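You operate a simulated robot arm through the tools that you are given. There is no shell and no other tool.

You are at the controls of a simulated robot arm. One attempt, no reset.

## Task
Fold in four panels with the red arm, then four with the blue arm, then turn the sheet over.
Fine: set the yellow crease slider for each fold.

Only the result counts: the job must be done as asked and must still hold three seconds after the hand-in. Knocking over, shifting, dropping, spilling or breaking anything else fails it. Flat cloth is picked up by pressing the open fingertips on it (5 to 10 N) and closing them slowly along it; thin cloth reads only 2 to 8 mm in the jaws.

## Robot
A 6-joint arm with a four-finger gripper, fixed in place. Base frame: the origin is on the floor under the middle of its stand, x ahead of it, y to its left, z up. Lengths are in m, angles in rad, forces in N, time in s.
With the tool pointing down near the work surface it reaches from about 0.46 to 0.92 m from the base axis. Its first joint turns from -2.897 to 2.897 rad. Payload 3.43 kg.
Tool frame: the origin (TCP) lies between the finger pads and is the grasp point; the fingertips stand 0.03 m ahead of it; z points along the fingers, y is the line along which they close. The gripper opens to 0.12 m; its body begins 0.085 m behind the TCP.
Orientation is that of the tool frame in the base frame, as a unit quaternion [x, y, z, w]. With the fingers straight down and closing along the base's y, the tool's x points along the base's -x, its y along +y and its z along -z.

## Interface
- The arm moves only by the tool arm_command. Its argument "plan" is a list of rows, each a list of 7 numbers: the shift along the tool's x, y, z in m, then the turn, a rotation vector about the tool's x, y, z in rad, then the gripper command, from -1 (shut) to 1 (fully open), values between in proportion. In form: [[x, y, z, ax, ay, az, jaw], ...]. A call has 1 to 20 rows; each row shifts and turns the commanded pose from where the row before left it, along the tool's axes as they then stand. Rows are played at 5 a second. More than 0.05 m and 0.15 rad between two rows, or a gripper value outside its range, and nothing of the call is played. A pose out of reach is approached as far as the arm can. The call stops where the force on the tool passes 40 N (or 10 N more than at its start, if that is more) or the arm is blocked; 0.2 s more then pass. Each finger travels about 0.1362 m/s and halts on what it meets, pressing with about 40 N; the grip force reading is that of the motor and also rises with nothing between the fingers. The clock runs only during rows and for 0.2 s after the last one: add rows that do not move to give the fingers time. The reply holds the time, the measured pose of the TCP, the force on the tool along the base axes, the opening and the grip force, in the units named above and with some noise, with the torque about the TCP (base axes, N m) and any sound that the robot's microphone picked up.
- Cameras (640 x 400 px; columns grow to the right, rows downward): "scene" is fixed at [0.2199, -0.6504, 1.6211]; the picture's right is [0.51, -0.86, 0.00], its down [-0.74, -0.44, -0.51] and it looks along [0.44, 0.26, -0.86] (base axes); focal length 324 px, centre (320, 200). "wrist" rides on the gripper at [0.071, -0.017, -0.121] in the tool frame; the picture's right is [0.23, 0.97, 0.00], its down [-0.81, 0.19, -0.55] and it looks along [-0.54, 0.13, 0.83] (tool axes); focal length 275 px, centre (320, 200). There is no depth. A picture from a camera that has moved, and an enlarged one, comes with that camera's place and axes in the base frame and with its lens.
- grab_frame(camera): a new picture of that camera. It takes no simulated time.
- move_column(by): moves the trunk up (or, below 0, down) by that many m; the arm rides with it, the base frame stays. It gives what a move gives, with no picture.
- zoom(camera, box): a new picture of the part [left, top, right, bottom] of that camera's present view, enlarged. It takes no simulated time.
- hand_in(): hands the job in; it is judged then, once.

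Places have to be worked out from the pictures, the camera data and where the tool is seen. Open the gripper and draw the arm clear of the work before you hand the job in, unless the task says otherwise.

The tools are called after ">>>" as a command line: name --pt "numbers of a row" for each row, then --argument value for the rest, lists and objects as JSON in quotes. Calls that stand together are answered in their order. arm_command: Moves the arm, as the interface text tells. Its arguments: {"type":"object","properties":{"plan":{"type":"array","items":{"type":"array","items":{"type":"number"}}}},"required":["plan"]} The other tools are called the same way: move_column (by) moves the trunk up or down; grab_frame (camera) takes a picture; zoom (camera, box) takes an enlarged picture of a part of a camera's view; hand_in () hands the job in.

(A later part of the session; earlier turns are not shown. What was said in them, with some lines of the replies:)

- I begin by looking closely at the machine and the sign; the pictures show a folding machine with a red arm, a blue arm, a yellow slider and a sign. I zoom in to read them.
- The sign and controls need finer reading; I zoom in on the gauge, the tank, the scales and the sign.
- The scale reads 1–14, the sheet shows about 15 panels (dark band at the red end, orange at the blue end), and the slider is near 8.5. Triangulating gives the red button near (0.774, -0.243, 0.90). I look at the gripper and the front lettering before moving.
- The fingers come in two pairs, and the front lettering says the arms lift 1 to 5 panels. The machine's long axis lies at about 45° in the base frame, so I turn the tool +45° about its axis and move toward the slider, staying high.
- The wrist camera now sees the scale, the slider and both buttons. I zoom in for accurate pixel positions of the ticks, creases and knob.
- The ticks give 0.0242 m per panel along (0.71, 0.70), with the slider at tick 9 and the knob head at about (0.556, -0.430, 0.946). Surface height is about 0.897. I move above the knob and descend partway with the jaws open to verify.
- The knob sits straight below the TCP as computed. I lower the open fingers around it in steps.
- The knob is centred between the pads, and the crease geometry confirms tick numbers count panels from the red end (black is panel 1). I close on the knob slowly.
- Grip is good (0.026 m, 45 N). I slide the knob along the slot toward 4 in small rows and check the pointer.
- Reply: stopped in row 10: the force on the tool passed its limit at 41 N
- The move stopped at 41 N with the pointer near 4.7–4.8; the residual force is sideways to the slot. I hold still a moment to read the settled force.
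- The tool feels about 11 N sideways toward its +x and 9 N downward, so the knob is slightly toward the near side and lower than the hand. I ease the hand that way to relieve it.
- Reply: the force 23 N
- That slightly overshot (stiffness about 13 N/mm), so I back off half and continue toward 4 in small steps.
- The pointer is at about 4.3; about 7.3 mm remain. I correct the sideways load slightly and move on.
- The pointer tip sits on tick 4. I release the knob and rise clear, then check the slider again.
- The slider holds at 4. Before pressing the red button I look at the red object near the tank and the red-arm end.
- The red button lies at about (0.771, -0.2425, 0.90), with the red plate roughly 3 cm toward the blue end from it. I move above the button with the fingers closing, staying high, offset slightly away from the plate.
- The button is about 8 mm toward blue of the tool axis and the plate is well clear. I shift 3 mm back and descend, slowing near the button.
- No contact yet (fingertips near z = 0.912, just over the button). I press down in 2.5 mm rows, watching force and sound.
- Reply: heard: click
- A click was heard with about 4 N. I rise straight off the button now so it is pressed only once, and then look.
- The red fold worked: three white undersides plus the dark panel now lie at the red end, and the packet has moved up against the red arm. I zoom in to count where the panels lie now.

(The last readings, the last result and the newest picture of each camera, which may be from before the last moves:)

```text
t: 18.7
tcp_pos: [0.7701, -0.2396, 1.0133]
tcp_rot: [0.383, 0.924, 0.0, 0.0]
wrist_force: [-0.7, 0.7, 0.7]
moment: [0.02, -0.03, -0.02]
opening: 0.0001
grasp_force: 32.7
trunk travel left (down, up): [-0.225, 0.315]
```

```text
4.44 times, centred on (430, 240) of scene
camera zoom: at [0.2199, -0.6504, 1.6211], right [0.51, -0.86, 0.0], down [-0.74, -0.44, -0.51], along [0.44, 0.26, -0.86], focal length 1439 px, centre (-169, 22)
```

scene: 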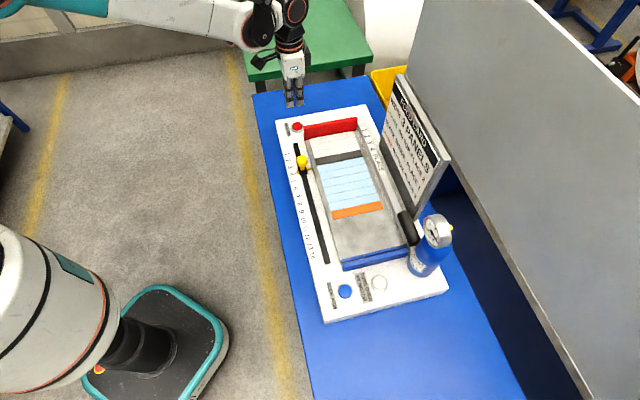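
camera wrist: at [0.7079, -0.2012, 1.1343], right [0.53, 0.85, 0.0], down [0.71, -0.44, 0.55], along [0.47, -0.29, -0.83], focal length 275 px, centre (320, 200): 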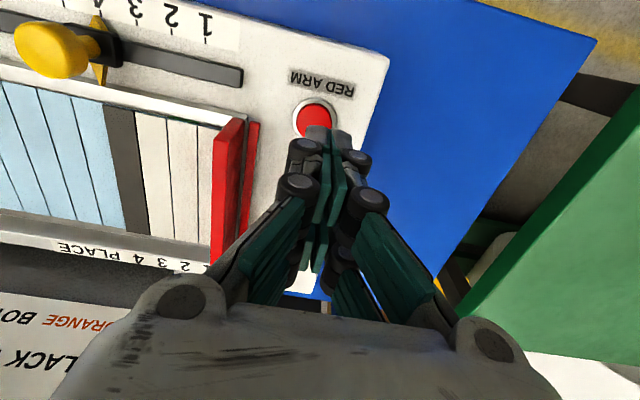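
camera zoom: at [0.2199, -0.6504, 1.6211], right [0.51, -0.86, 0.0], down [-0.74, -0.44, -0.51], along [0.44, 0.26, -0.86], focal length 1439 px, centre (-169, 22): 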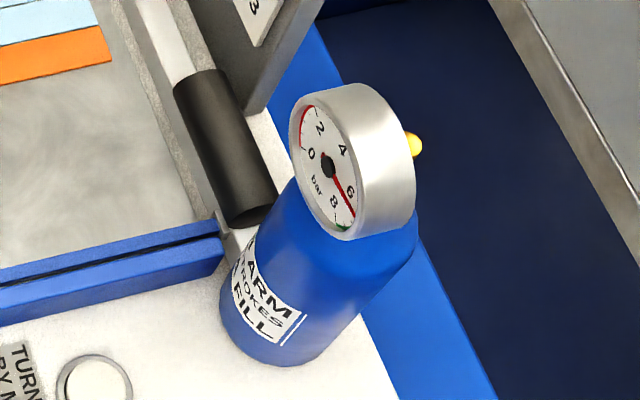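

The packet now spans positions 1–11 (white 1–3, dark 4, blue 5–10, orange 11), so folding in four with the blue arm needs the crease at 7. I go back over the knob and lower around it.

>>> arm_command --pt "0 0 -0.04 0 0 0 -1" --pt "0.005 -0.042 0 0 0 0 -0.5" --pt "0.005 -0.042 0 0 0 0 0" --pt "0.005 -0.042 0 0 0 0 0.3" --pt "0.004 -0.0419 0 0 0 0 0.3" --pt "0 0 0.03 0 0 0 0.3" --pt "0 0 0 0 0 0 0.3"

>>> grab_frame --camera "wrist"

```text
t: 20.3
tcp_pos: [0.6394, -0.3425, 1.0224]
tcp_rot: [0.382, 0.924, 0.0, -0.001]
wrist_force: [-0.5, 0.4, -0.4]
moment: [-0.01, 0.04, -0.01]
opening: 0.0778
grasp_force: 0.0
trunk travel left (down, up): [-0.225, 0.315]
```

```text
taken
camera wrist: at [0.5769, -0.3066, 1.1425], right [0.53, 0.85, 0.0], down [0.71, -0.44, 0.55], along [0.47, -0.29, -0.83], focal length 275 px, centre (320, 200)
```

wrist: 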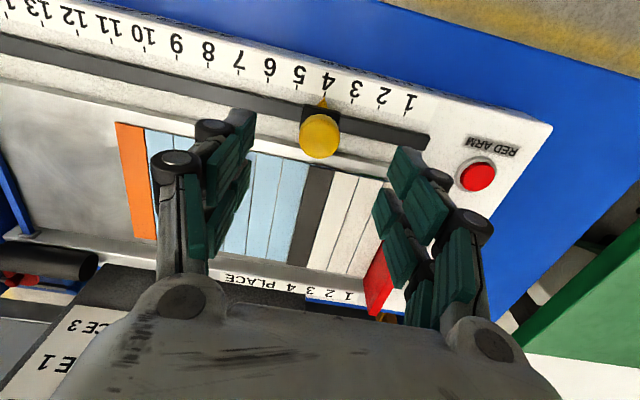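

The knob is within about 2 mm of the tool axis. I correct that, descend to z ≈ 0.954 and close slowly.

>>> arm_command --pt "-0.001 -0.001 0.03 0 0 0 0.3" --pt "0 0 0.03 0 0 0 0.3" --pt "0 0 0.0088 0 0 0 0.2" --pt "0 0 0 0 0 0 0.0" --pt "0 0 0 0 0 0 -0.2" --pt "0 0 0 0 0 0 -0.35" --pt "0 0 0 0 0 0 -0.45" --pt "0 0 0 0 0 0 -0.55" --pt "0 0 0 0 0 0 -0.65" --pt "0 0 0 0 0 0 -0.65"

>>> zoom --camera "wrist" --box '[270, 90, 370, 150]'

```text
t: 22.5
tcp_pos: [0.6397, -0.3452, 0.954]
tcp_rot: [0.382, 0.924, 0.0, -0.001]
wrist_force: [1.1, 0.8, 0.5]
moment: [0.06, -0.04, 0.0]
opening: 0.0261
grasp_force: 44.2
trunk travel left (down, up): [-0.225, 0.315]
```

```text
6.40 times, centred on (320, 120) of wrist
camera zoom: at [0.5763, -0.3079, 1.0741], right [0.53, 0.85, 0.0], down [0.71, -0.44, 0.55], along [0.47, -0.29, -0.83], focal length 1762 px, centre (320, 712)
```

zoom: 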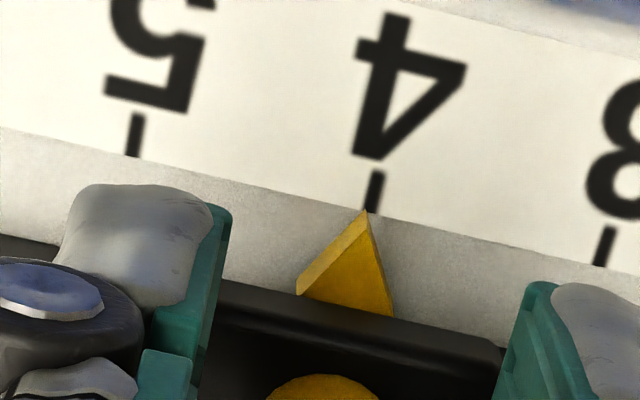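

Gripped again with very little side force. I slide toward 7 in two stages, with a slight sideways trim, checking the force between them.

>>> arm_command --pt "-0.0001 -0.006 0 0 0 0 -0.65" --pt "-0.0001 -0.006 0 0 0 0 -0.65" --pt "-0.0001 -0.006 0 0 0 0 -0.65" --pt "-0.0001 -0.006 0 0 0 0 -0.65" --pt "-0.0001 -0.006 0 0 0 0 -0.65" --pt "-0.0001 -0.006 0 0 0 0 -0.65" --pt "0 0 0 0 0 0 -0.65"

>>> zoom --camera "wrist" --box '[270, 90, 370, 150]'

```text
t: 24.1
tcp_pos: [0.6147, -0.3711, 0.955]
tcp_rot: [0.383, 0.924, -0.001, -0.001]
wrist_force: [-11.9, 11.1, -14.0]
moment: [0.04, 0.0, 0.02]
opening: 0.026
grasp_force: 45.2
trunk travel left (down, up): [-0.225, 0.315]
```

```text
6.40 times, centred on (320, 120) of wrist
camera zoom: at [0.5507, -0.3336, 1.0742], right [0.53, 0.85, 0.0], down [0.71, -0.44, 0.55], along [0.47, -0.29, -0.83], focal length 1762 px, centre (320, 712)
```

zoom: 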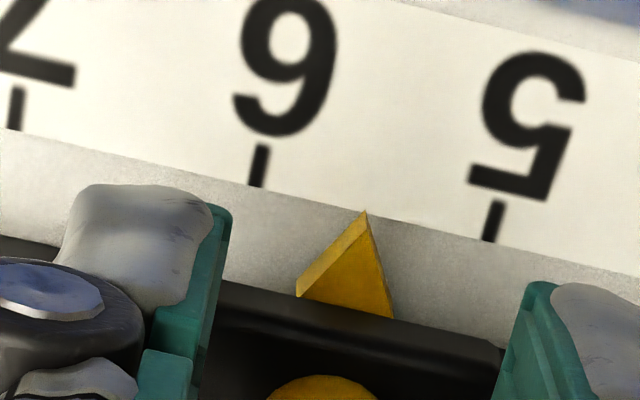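

The pointer is at 5.53 with a 16 N side load. I relieve the load and continue the remaining ~35 mm.

>>> arm_command --pt "0.001 0 0.0005 0 0 0 -0.65" --pt "0 -0.005 0 0 0 0 -0.65" --pt "0 -0.005 0 0 0 0 -0.65" --pt "0 -0.005 0 0 0 0 -0.65" --pt "0 0 0 0 0 0 -0.65"

```text
t: 25.3
tcp_pos: [0.6029, -0.3811, 0.9546]
tcp_rot: [0.383, 0.924, 0.0, 0.0]
wrist_force: [-4.3, 6.5, -4.7]
moment: [0.14, 0.0, 0.06]
opening: 0.0258
grasp_force: 45.1
trunk travel left (down, up): [-0.225, 0.315]
```

Load is now about 8 N sideways. I trim a little more and continue about 19 mm.

>>> arm_command --pt "0.0005 0 0.0002 0 0 0 -0.65" --pt "0 -0.005 0 0 0 0 -0.65" --pt "0 -0.005 0 0 0 0 -0.65" --pt "0 -0.005 0 0 0 0 -0.65" --pt "0 -0.0035 0 0 0 0 -0.65" --pt "0 0 0 0 0 0 -0.65"

>>> zoom --camera "wrist" --box '[270, 90, 370, 150]'

```text
t: 26.7
tcp_pos: [0.5893, -0.3952, 0.9551]
tcp_rot: [0.382, 0.924, -0.001, 0.0]
wrist_force: [0.9, -3.4, 5.9]
moment: [-0.21, -0.05, 0.03]
opening: 0.0258
grasp_force: 44.7
trunk travel left (down, up): [-0.225, 0.315]
```

```text
6.40 times, centred on (320, 120) of wrist
camera zoom: at [0.5264, -0.3573, 1.0741], right [0.53, 0.85, 0.0], down [0.71, -0.44, 0.55], along [0.47, -0.29, -0.83], focal length 1762 px, centre (320, 712)
```

zoom: 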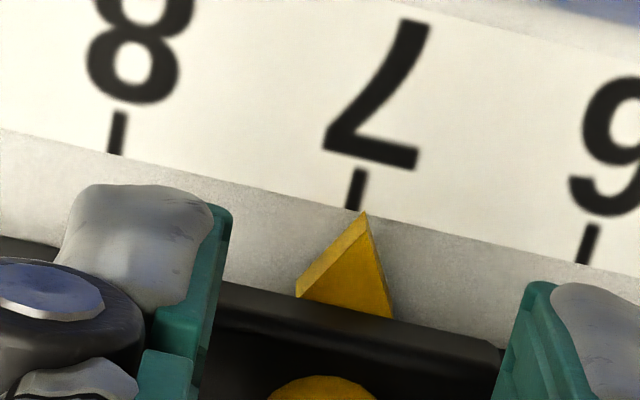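

The pointer is at about 6.94; I nudge 1.5 mm more.

>>> arm_command --pt "0 -0.0016 0 0 0 0 -0.65" --pt "0 0 0 0 0 0 -0.65"

>>> zoom --camera "wrist" --box '[270, 90, 370, 150]'

```text
t: 27.3
tcp_pos: [0.5896, -0.3956, 0.9545]
tcp_rot: [0.383, 0.924, 0.001, 0.0]
wrist_force: [5.4, -4.8, 13.7]
moment: [0.12, 0.08, 0.01]
opening: 0.026
grasp_force: 45.4
trunk travel left (down, up): [-0.225, 0.315]
```

```text
6.40 times, centred on (320, 120) of wrist
camera zoom: at [0.5256, -0.3581, 1.0741], right [0.53, 0.85, 0.0], down [0.71, -0.44, 0.55], along [0.47, -0.29, -0.83], focal length 1762 px, centre (320, 712)
```

zoom: 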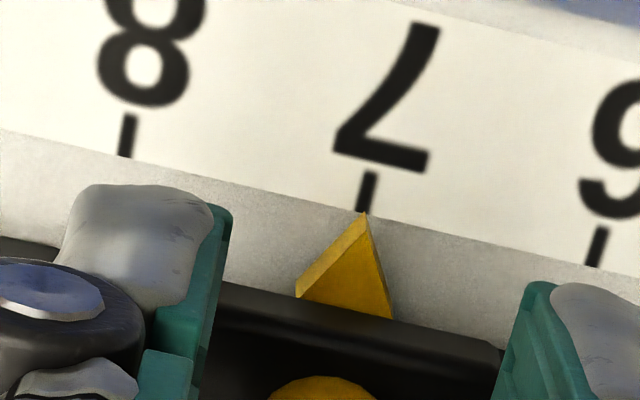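

The pointer is on 7 (within 0.02). I release and rise, then check it and the blue button's place.

>>> arm_command --pt "0 0 0 0 0 0 -0.55" --pt "0 0 0 0 0 0 -0.4" --pt "0 0 0 0 0 0 0.0" --pt "0 0 0 0 0 0 0.3" --pt "0 0 -0.03 0 0 0 0.3" --pt "0 0 -0.04 0 0 0 0.3" --pt "0 0 -0.04 0 0 0 0.3" --pt "0 0 0 0 0 0 0.3"

>>> grab_frame --camera "wrist"

>>> zoom --camera "wrist" --box '[270, 70, 370, 150]'

```text
t: 29.1
tcp_pos: [0.5872, -0.3954, 1.0651]
tcp_rot: [0.383, 0.924, 0.0, -0.001]
wrist_force: [0.3, 0.0, 0.3]
moment: [0.01, -0.01, -0.01]
opening: 0.0779
grasp_force: 0.1
trunk travel left (down, up): [-0.225, 0.315]
```

```text
taken
camera wrist: at [0.525, -0.358, 1.1847], right [0.53, 0.85, 0.0], down [0.71, -0.44, 0.55], along [0.47, -0.29, -0.83], focal length 275 px, centre (320, 200)
```

wrist: 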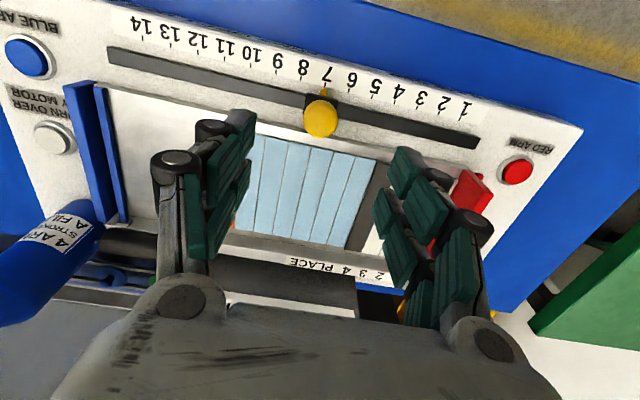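

```text
5.00 times, centred on (320, 110) of wrist
camera zoom: at [0.525, -0.358, 1.1847], right [0.53, 0.85, 0.0], down [0.71, -0.44, 0.55], along [0.47, -0.29, -0.83], focal length 1376 px, centre (320, 650)
```

zoom: 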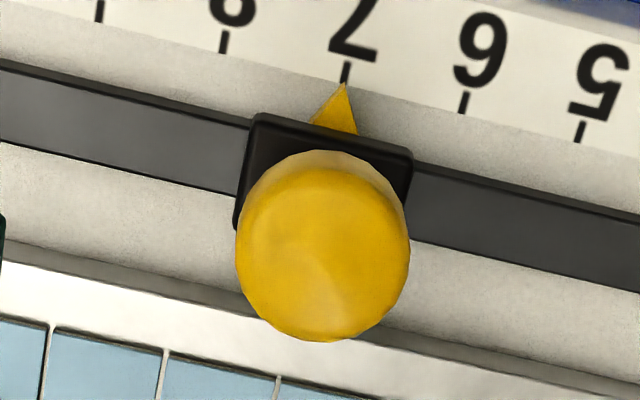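

The slider holds at 7, and creases line up with it. Blue button computes to (0.413, -0.600) and the white one to about (0.470, -0.657). I move over the blue button with the fingers closed.

>>> arm_command --pt "-0.0035 -0.044 0 0 0 0 0" --pt "-0.0035 -0.045 0 0 0 0 -0.5" --pt "-0.0035 -0.045 0 0 0 0 -0.8" --pt "-0.0035 -0.045 0 0 0 0 -1" --pt "-0.0035 -0.045 0 0 0 0 -1" --pt "-0.0043 -0.0442 0 0 0 0 -1" --pt "0 0 0.03 0 0 0 -1" --pt "0 0 0.02 0 0 0 -1" --pt "0 0 0 0 0 0 -1"

>>> grab_frame --camera "wrist"

>>> grab_frame --camera "scene"

```text
t: 31.1
tcp_pos: [0.4131, -0.6013, 1.0145]
tcp_rot: [0.383, 0.924, 0.0, 0.0]
wrist_force: [0.3, 0.2, 0.7]
moment: [0.03, -0.02, 0.03]
opening: 0.0
grasp_force: 33.9
trunk travel left (down, up): [-0.225, 0.315]
```

```text
taken
camera wrist: at [0.3504, -0.5635, 1.1337], right [0.53, 0.85, 0.0], down [0.71, -0.44, 0.55], along [0.47, -0.29, -0.83], focal length 275 px, centre (320, 200)
```

wrist: 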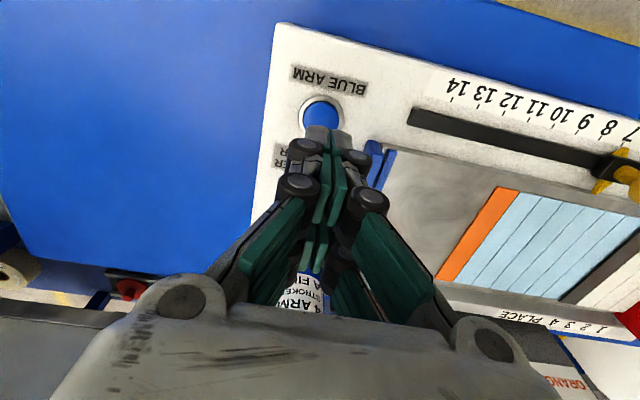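

```text
taken
```

scene: 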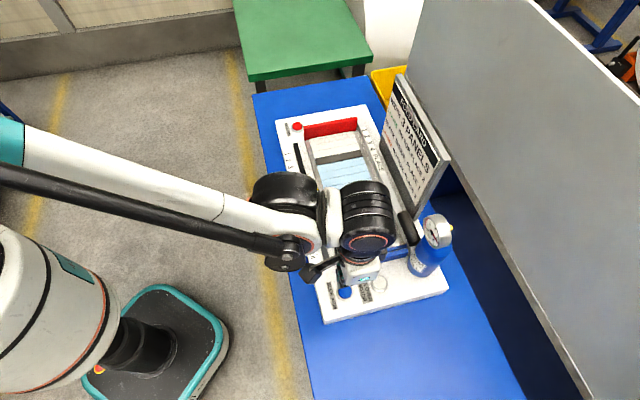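

The tool is over the blue button within about 5 mm. I trim 3 mm toward the near side and descend to just above it.

>>> arm_command --pt "0.003 0 0.02 0 0 0 -1" --pt "0 0 0.03 0 0 0 -1" --pt "0 0 0.015 0 0 0 -1" --pt "0 0 0.005 0 0 0 -1" --pt "0 0 0 0 0 0 -1"

>>> grab_frame --camera "wrist"

>>> zoom --camera "scene" --box '[300, 220, 460, 330]'

```text
t: 32.3
tcp_pos: [0.4116, -0.5979, 0.9443]
tcp_rot: [0.383, 0.924, 0.0, -0.001]
wrist_force: [-0.2, -0.9, -0.3]
moment: [-0.02, 0.02, 0.03]
opening: 0.0003
grasp_force: 33.8
trunk travel left (down, up): [-0.225, 0.315]
```

```text
taken
camera wrist: at [0.3487, -0.5612, 1.0638], right [0.53, 0.85, 0.0], down [0.71, -0.44, 0.55], along [0.47, -0.29, -0.83], focal length 275 px, centre (320, 200)
```

wrist: 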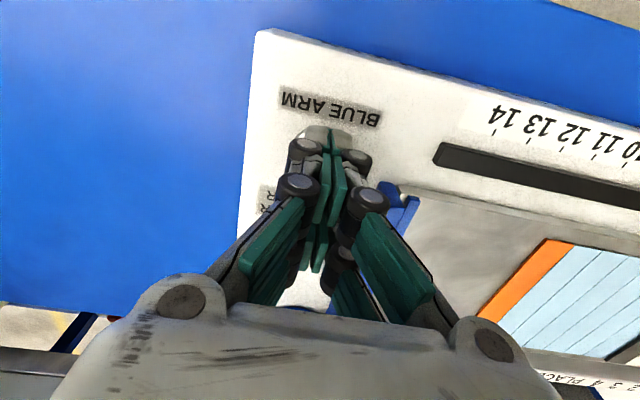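

```text
3.64 times, centred on (380, 275) of scene
camera zoom: at [0.2199, -0.6504, 1.6211], right [0.51, -0.86, 0.0], down [-0.74, -0.44, -0.51], along [0.44, 0.26, -0.86], focal length 1178 px, centre (102, -73)
```

zoom: 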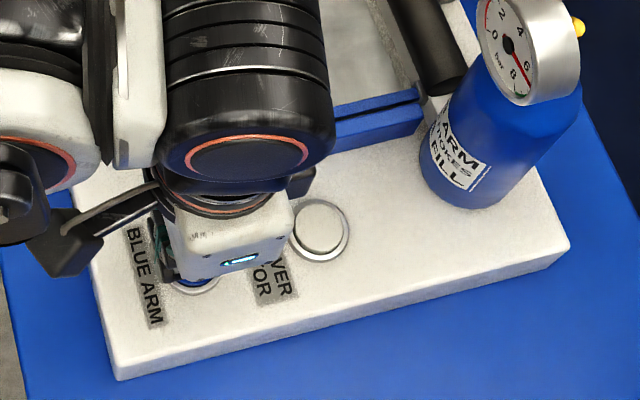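

The fingertips are over the blue button with no contact yet. I press in 2.5 mm rows until the click.

>>> arm_command --pt "0 0 0.0025 0 0 0 -1" --pt "0 0 0.0025 0 0 0 -1" --pt "0 0 0.0025 0 0 0 -1" --pt "0 0 0.0025 0 0 0 -1"

```text
t: 33.3
tcp_pos: [0.4125, -0.5978, 0.9345]
tcp_rot: [0.383, 0.924, 0.0, -0.002]
wrist_force: [-0.8, -1.0, 3.1]
moment: [-0.03, 0.05, 0.01]
opening: 0.0059
grasp_force: 33.9
trunk travel left (down, up): [-0.225, 0.315]
heard: click
```

Clicked, at about 3 N. I rise off the button and look.

>>> arm_command --pt "0 0 -0.01 0 0 0 -1" --pt "0 0 -0.03 0 0 0 -1" --pt "0 0 -0.04 0 0 0 -1" --pt "0 0 -0.04 0 0 0 -1" --pt "0 0 0 0 0 0 -1"

>>> grab_frame --camera "scene"

>>> grab_frame --camera "wrist"

```text
t: 34.5
tcp_pos: [0.4128, -0.5987, 1.0547]
tcp_rot: [0.382, 0.924, 0.0, -0.001]
wrist_force: [0.0, 0.6, 0.1]
moment: [0.01, -0.01, 0.04]
opening: 0.0
grasp_force: 33.3
trunk travel left (down, up): [-0.225, 0.315]
```

```text
taken
```

scene: 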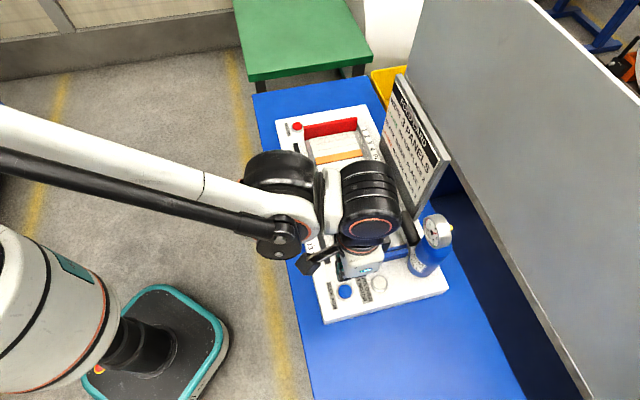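

```text
taken
camera wrist: at [0.3492, -0.5612, 1.1741], right [0.53, 0.85, 0.0], down [0.71, -0.44, 0.55], along [0.47, -0.29, -0.83], focal length 275 px, centre (320, 200)
```

wrist: 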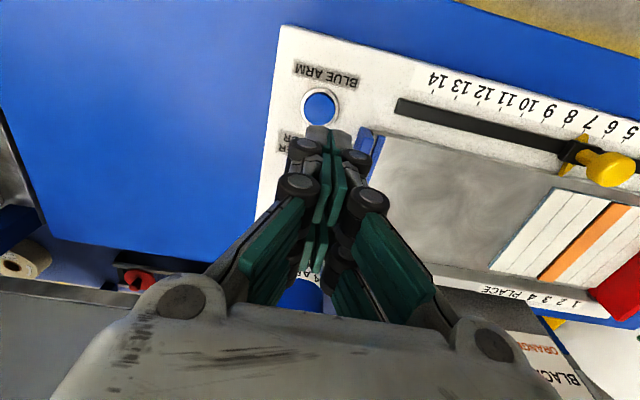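

>>> zoom --camera "wrist" --box '[480, 120, 640, 320]'

>>> zoom --camera "scene" --box '[280, 105, 400, 185]'

>>> zoom --camera "scene" --box '[395, 195, 465, 285]'

```text
2.00 times, centred on (560, 220) of wrist
camera zoom: at [0.3492, -0.5612, 1.1741], right [0.53, 0.85, 0.0], down [0.71, -0.44, 0.55], along [0.47, -0.29, -0.83], focal length 551 px, centre (-160, 160)
```

zoom: 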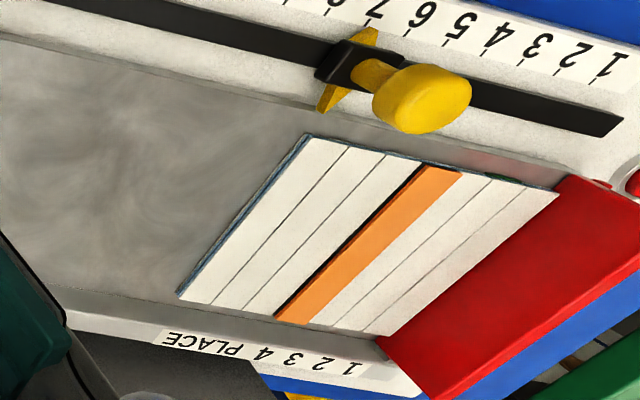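

```text
5.00 times, centred on (340, 145) of scene
camera zoom: at [0.2199, -0.6504, 1.6211], right [0.51, -0.86, 0.0], down [-0.74, -0.44, -0.51], along [0.44, 0.26, -0.86], focal length 1619 px, centre (220, 475)
```

zoom: 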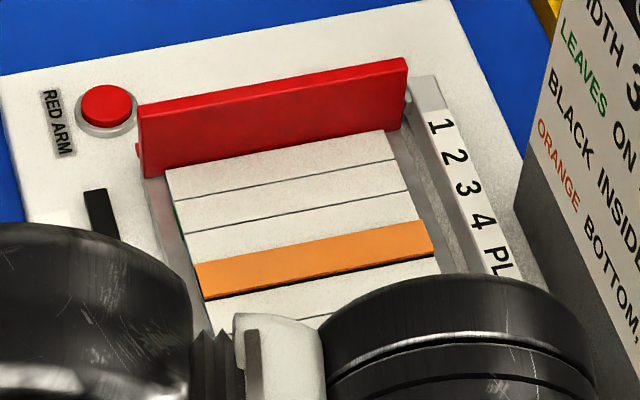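

```text
4.44 times, centred on (430, 240) of scene
camera zoom: at [0.2199, -0.6504, 1.6211], right [0.51, -0.86, 0.0], down [-0.74, -0.44, -0.51], along [0.44, 0.26, -0.86], focal length 1439 px, centre (-169, 22)
```

zoom: 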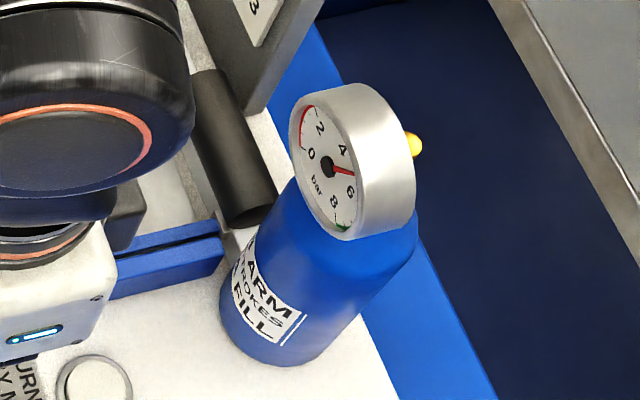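

The blue fold is right: orange lies at position 4 over the black panel, and the packet is seven panels wide. The gauge still reads above 5. Now I move over the white turn-over button, keeping clear of the tank.

>>> arm_command --pt "-0.03 0 0 0 0 0 -1" --pt "-0.03 0 0 0 0 0 -1" --pt "-0.019 0 0 0 0 0 -1" --pt "0 0 0.02 0 0 0 -1" --pt "0 0 0.02 0 0 0 -1" --pt "0 0 0 0 0 0 -1"

>>> grab_frame --camera "wrist"

>>> grab_frame --camera "scene"

```text
t: 35.9
tcp_pos: [0.4669, -0.6545, 1.0133]
tcp_rot: [0.383, 0.924, 0.0, -0.001]
wrist_force: [-0.1, -0.2, 0.5]
moment: [0.01, -0.03, -0.03]
opening: 0.0
grasp_force: 33.7
trunk travel left (down, up): [-0.225, 0.315]
```

```text
taken
camera wrist: at [0.4049, -0.6174, 1.133], right [0.53, 0.85, 0.0], down [0.71, -0.44, 0.55], along [0.47, -0.29, -0.83], focal length 275 px, centre (320, 200)
```

wrist: 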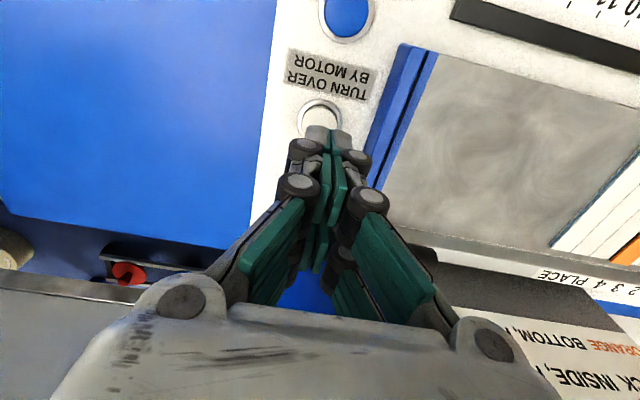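

```text
taken
```

scene: 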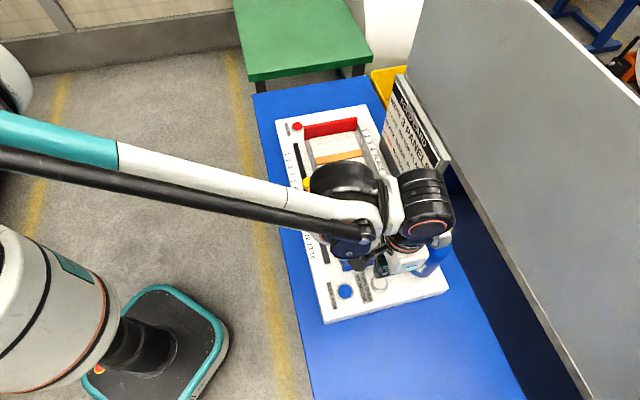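

The white button is within 4 mm of the tool axis. I check clearance between the gripper and the tank's gauge before descending.

>>> zoom --camera "scene" --box '[340, 190, 470, 300]'

>>> zoom --camera "wrist" --box '[220, 200, 420, 340]'

```text
3.64 times, centred on (405, 245) of scene
camera zoom: at [0.2199, -0.6504, 1.6211], right [0.51, -0.86, 0.0], down [-0.74, -0.44, -0.51], along [0.44, 0.26, -0.86], focal length 1178 px, centre (11, 36)
```

zoom: 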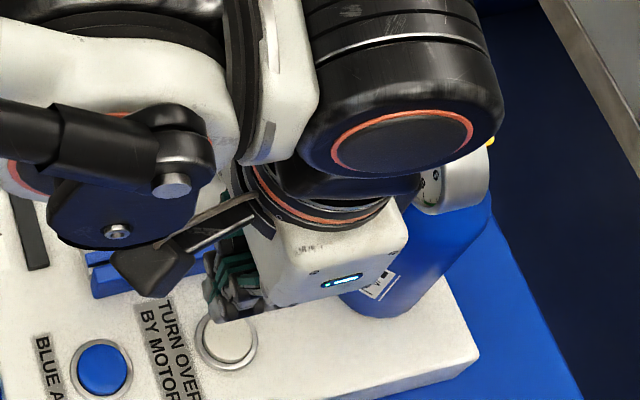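

```text
2.86 times, centred on (320, 270) of wrist
camera zoom: at [0.4049, -0.6174, 1.133], right [0.53, 0.85, 0.0], down [0.71, -0.44, 0.55], along [0.47, -0.29, -0.83], focal length 786 px, centre (320, 0)
```

zoom: 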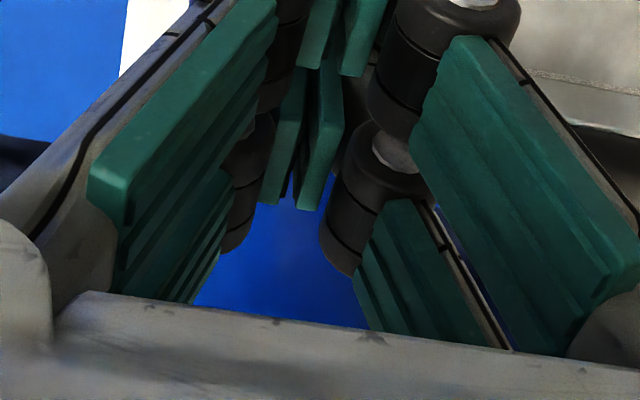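

Triangulating puts the gauge dial at about (0.534, -0.697, 1.096), only about 7–8 cm from the tool axis on the far side. To keep the hand and wrist clear of it I tilt the tool so its body leans 0.3 rad toward the near side.

>>> arm_command --pt "0 0 0 0 -0.1 0 -1" --pt "0 0 0 0 -0.1 0 -1" --pt "0 0 0 0 -0.1 0 -1" --pt "0 0 0 0 0 0 -1" --pt "0 0 0 0 0 0 -1"

>>> grab_frame --camera "wrist"

>>> grab_frame --camera "scene"

```text
t: 37.1
tcp_pos: [0.4674, -0.6541, 1.0134]
tcp_rot: [0.378, 0.914, -0.056, 0.137]
wrist_force: [0.0, 0.1, 0.4]
moment: [0.01, 0.01, 0.02]
opening: 0.0002
grasp_force: 33.6
trunk travel left (down, up): [-0.225, 0.315]
```

```text
taken
camera wrist: at [0.382, -0.5944, 1.1069], right [0.53, 0.84, -0.07], down [0.57, -0.3, 0.77], along [0.63, -0.45, -0.64], focal length 275 px, centre (320, 200)
```

wrist: 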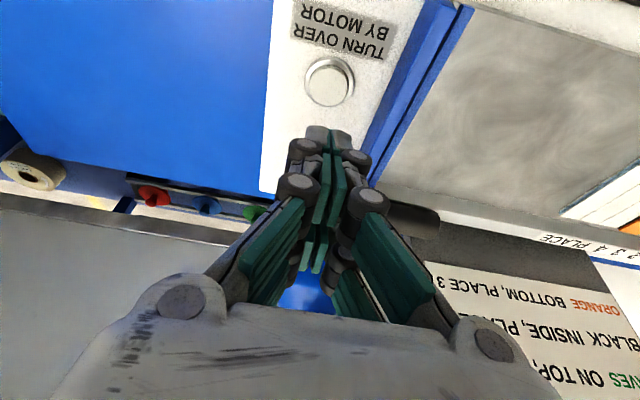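

```text
taken
```

scene: 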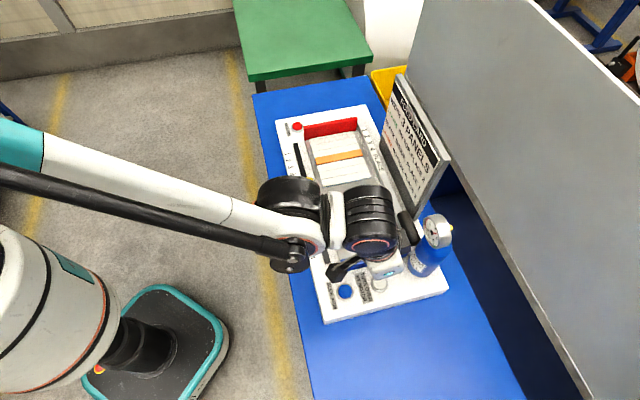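

The hand now leans well away from the tank; the button is at about (0.4655, -0.654) under the near fingertip. I descend vertically (in tilted tool axes) to just above it.

>>> arm_command --pt "0.00697 0 0.02926 0 0 0 -1" --pt "0.00591 0 0.01911 0 0 0 -1" --pt "0.00443 0 0.01433 0 0 0 -1" --pt "0 0 0 0 0 0 -1"

>>> grab_frame --camera "wrist"

>>> zoom --camera "scene" --box '[330, 200, 460, 310]'

```text
t: 38.1
tcp_pos: [0.469, -0.6556, 0.949]
tcp_rot: [0.378, 0.914, -0.057, 0.137]
wrist_force: [1.0, 0.3, 0.2]
moment: [-0.01, 0.04, -0.04]
opening: 0.0001
grasp_force: 32.8
trunk travel left (down, up): [-0.225, 0.315]
```

```text
taken
camera wrist: at [0.3834, -0.5956, 1.0421], right [0.53, 0.84, -0.07], down [0.57, -0.3, 0.77], along [0.63, -0.45, -0.64], focal length 275 px, centre (320, 200)
```

wrist: 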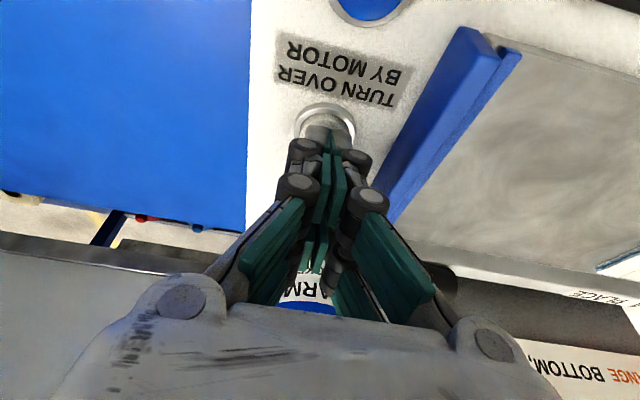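

```text
3.64 times, centred on (395, 255) of scene
camera zoom: at [0.2199, -0.6504, 1.6211], right [0.51, -0.86, 0.0], down [-0.74, -0.44, -0.51], along [0.44, 0.26, -0.86], focal length 1178 px, centre (47, 0)
```

zoom: 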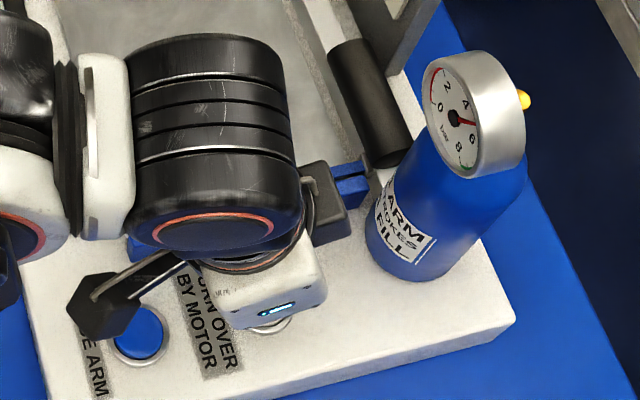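

Clearance is good and the near fingertip is over the white button. I press down in 2.5 mm rows.

>>> arm_command --pt "0.00074 0 0.00239 0 0 0 -1" --pt "0.00074 0 0.00239 0 0 0 -1" --pt "0.00074 0 0.00239 0 0 0 -1" --pt "0.00074 0 0.00239 0 0 0 -1"

```text
t: 39.1
tcp_pos: [0.4703, -0.6562, 0.9398]
tcp_rot: [0.378, 0.914, -0.057, 0.138]
wrist_force: [-0.2, 0.6, 4.4]
moment: [0.04, -0.01, 0.03]
opening: 0.0061
grasp_force: 33.4
trunk travel left (down, up): [-0.225, 0.315]
heard: click
```

Clicked at about 4 N. I withdraw straight up, away from the bed, and look at the result.

>>> arm_command --pt "-0.003 0 -0.0096 0 0 0 -1" --pt "-0.0089 0 -0.0287 0 0 0 -1" --pt "-0.0118 0 -0.0382 0 0 0 -1" --pt "-0.0118 0 -0.0382 0 0 0 -1" --pt "0 0 0 0 0 0 -1"

>>> grab_frame --camera "scene"

>>> grab_frame --camera "wrist"

```text
t: 40.3
tcp_pos: [0.4705, -0.656, 1.0586]
tcp_rot: [0.378, 0.914, -0.057, 0.138]
wrist_force: [-0.3, 0.6, 0.4]
moment: [-0.01, -0.03, -0.04]
opening: 0.0001
grasp_force: 33.0
trunk travel left (down, up): [-0.225, 0.315]
```

```text
taken
```

scene: 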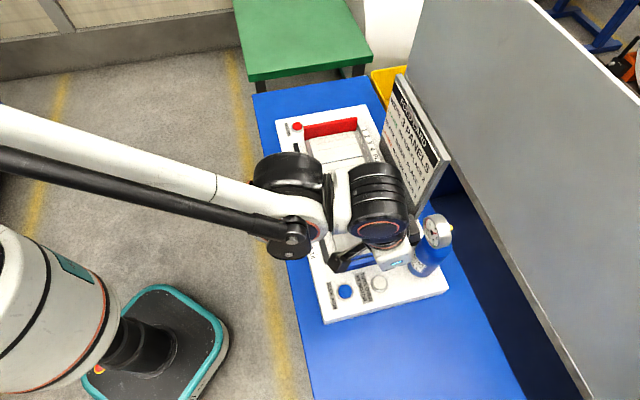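

```text
taken
camera wrist: at [0.384, -0.5962, 1.1526], right [0.53, 0.84, -0.07], down [0.57, -0.3, 0.77], along [0.63, -0.45, -0.64], focal length 275 px, centre (320, 200)
```

wrist: 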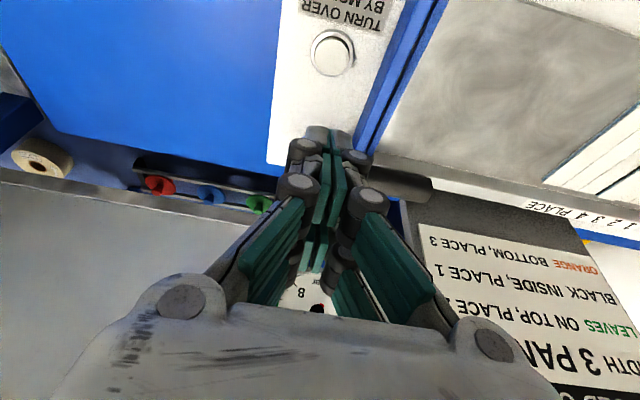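

The orange panel is no longer on top, so the packet was turned. I draw the arm back to the near side and up, away from the machine, and untilt it, then inspect.

>>> arm_command --pt "0.03 0 -0.03 0 0 0 -1" --pt "0.035 0 -0.03 0 0 0 -1" --pt "0.035 0 -0.03 0 0.1 0 -1" --pt "0.035 0 -0.02 0 0.1 0 -0.6" --pt "0.035 0 -0.01 0 0.1 0 -0.2" --pt "0.04 0 0 0 0 0 0.2" --pt "0.04 0 0 0 0 0 0.6" --pt "0 0 0 0 0 0 1" --pt "0 0 0 0 0 0 1"

>>> grab_frame --camera "scene"

>>> grab_frame --camera "wrist"

```text
t: 42.3
tcp_pos: [0.2746, -0.4603, 1.1359]
tcp_rot: [0.382, 0.924, 0.0, -0.001]
wrist_force: [-0.5, 0.1, -0.1]
moment: [0.03, 0.01, -0.01]
opening: 0.12
grasp_force: 0.0
trunk travel left (down, up): [-0.225, 0.315]
```

```text
taken
```

scene: 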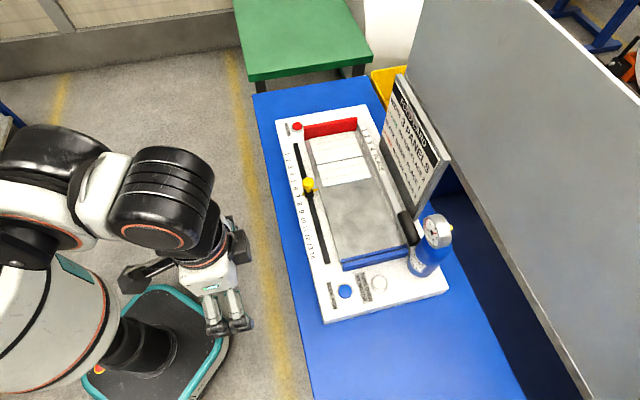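

```text
taken
camera wrist: at [0.212, -0.423, 1.2541], right [0.53, 0.85, 0.0], down [0.71, -0.44, 0.55], along [0.47, -0.29, -0.83], focal length 275 px, centre (320, 200)
```

wrist: 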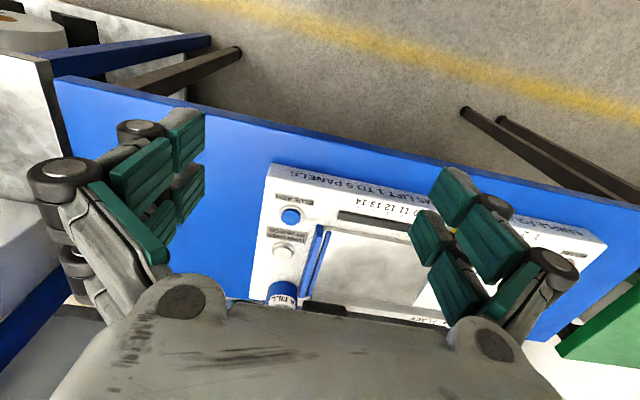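

>>> zoom --camera "scene" --box '[280, 105, 400, 200]'

>>> zoom --camera "scene" --box '[280, 170, 470, 330]'

```text
4.21 times, centred on (340, 152) of scene
camera zoom: at [0.2199, -0.6504, 1.6211], right [0.51, -0.86, 0.0], down [-0.74, -0.44, -0.51], along [0.44, 0.26, -0.86], focal length 1364 px, centre (236, 400)
```

zoom: 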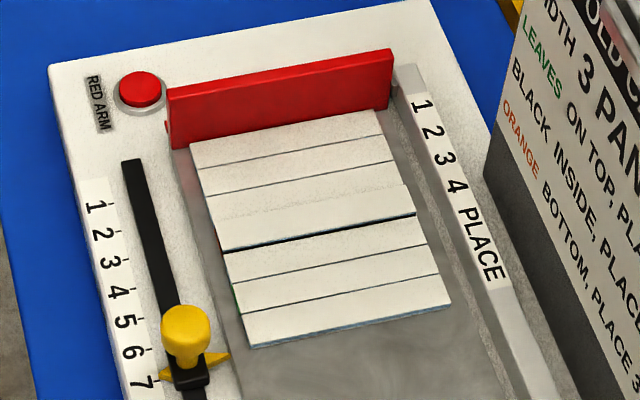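

```text
2.50 times, centred on (375, 250) of scene
camera zoom: at [0.2199, -0.6504, 1.6211], right [0.51, -0.86, 0.0], down [-0.74, -0.44, -0.51], along [0.44, 0.26, -0.86], focal length 810 px, centre (182, 75)
```

zoom: 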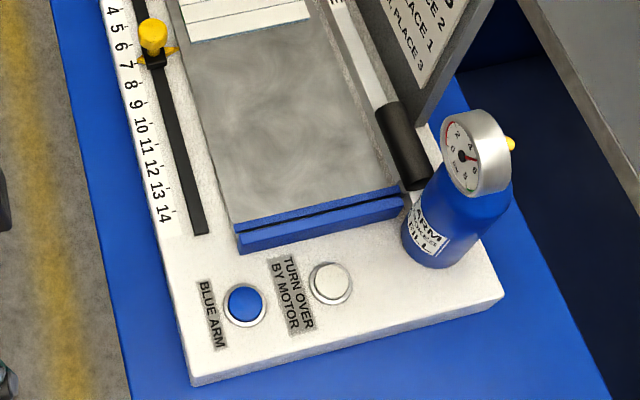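

The packet now shows seven plain white panels; the green leaf edge moved from position 2 to 6, so the sheet was turned end over end once. I idle briefly to confirm everything is at rest with the gripper open and clear.

>>> arm_command --pt "0 0 0 0 0 0 1" --pt "0 0 0 0 0 0 1" --pt "0 0 0 0 0 0 1" --pt "0 0 0 0 0 0 1" --pt "0 0 0 0 0 0 1"

>>> zoom --camera "scene" --box '[300, 115, 390, 195]'

>>> grab_frame --camera "scene"

```text
t: 43.5
tcp_pos: [0.2748, -0.4598, 1.1341]
tcp_rot: [0.383, 0.924, 0.0, -0.001]
wrist_force: [1.0, -0.1, 0.0]
moment: [0.0, 0.0, 0.0]
opening: 0.1201
grasp_force: 0.1
trunk travel left (down, up): [-0.225, 0.315]
```

```text
5.00 times, centred on (345, 155) of scene
camera zoom: at [0.2199, -0.6504, 1.6211], right [0.51, -0.86, 0.0], down [-0.74, -0.44, -0.51], along [0.44, 0.26, -0.86], focal length 1619 px, centre (195, 425)
```

zoom: 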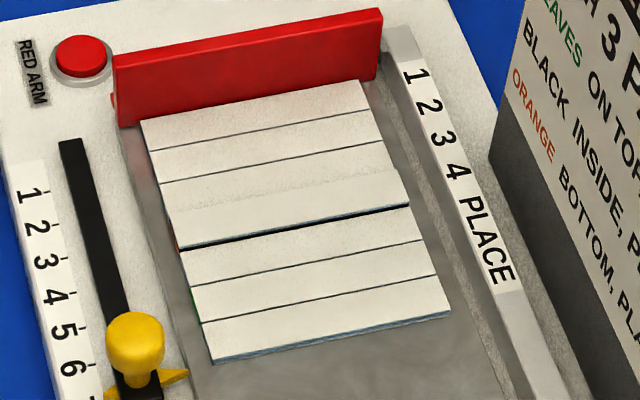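

```text
taken
```

scene: 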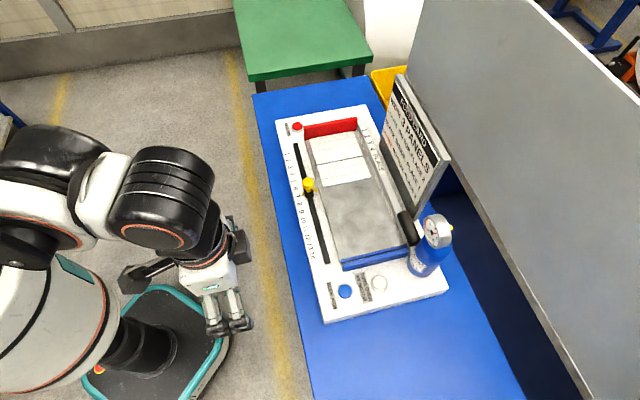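

Nothing has moved: the packet is folded 4 by red and 4 by blue, and it is turned over. An orange edge shows under position 4 and a green one under 6, as expected. The gripper is open and clear of the machine, so I hand the job in.

>>> hand_in

```text
The job is handed in.
```

The job is done and handed in: four panels were folded in with the red arm, four with the blue arm, and the sheet was turned over once. I don't have the judge's verdict.

- **Red fold:** I set the slider to 4 and pressed the red button once. The folded sheet then moved up against the red arm, leaving it 11 panels wide.
- **Blue fold:** Because the sheet had moved, the crease for the last four panels was at 7. I set the slider there and pressed the blue button once. The orange panel landed on top of the black one, and the sheet was then seven panels wide.
- **Turn over:** I pressed the motor button once. The sheet turned end over end and now shows seven plain white panels.

The fold card on the stand asks for a width of 3 panels. I followed your instructions instead, so the sheet is 7 panels wide and does not match that card.

I saw nothing else shifted or knocked over. The gauge still read about 5 bar, and the gripper was open and clear of the machine before I handed in.
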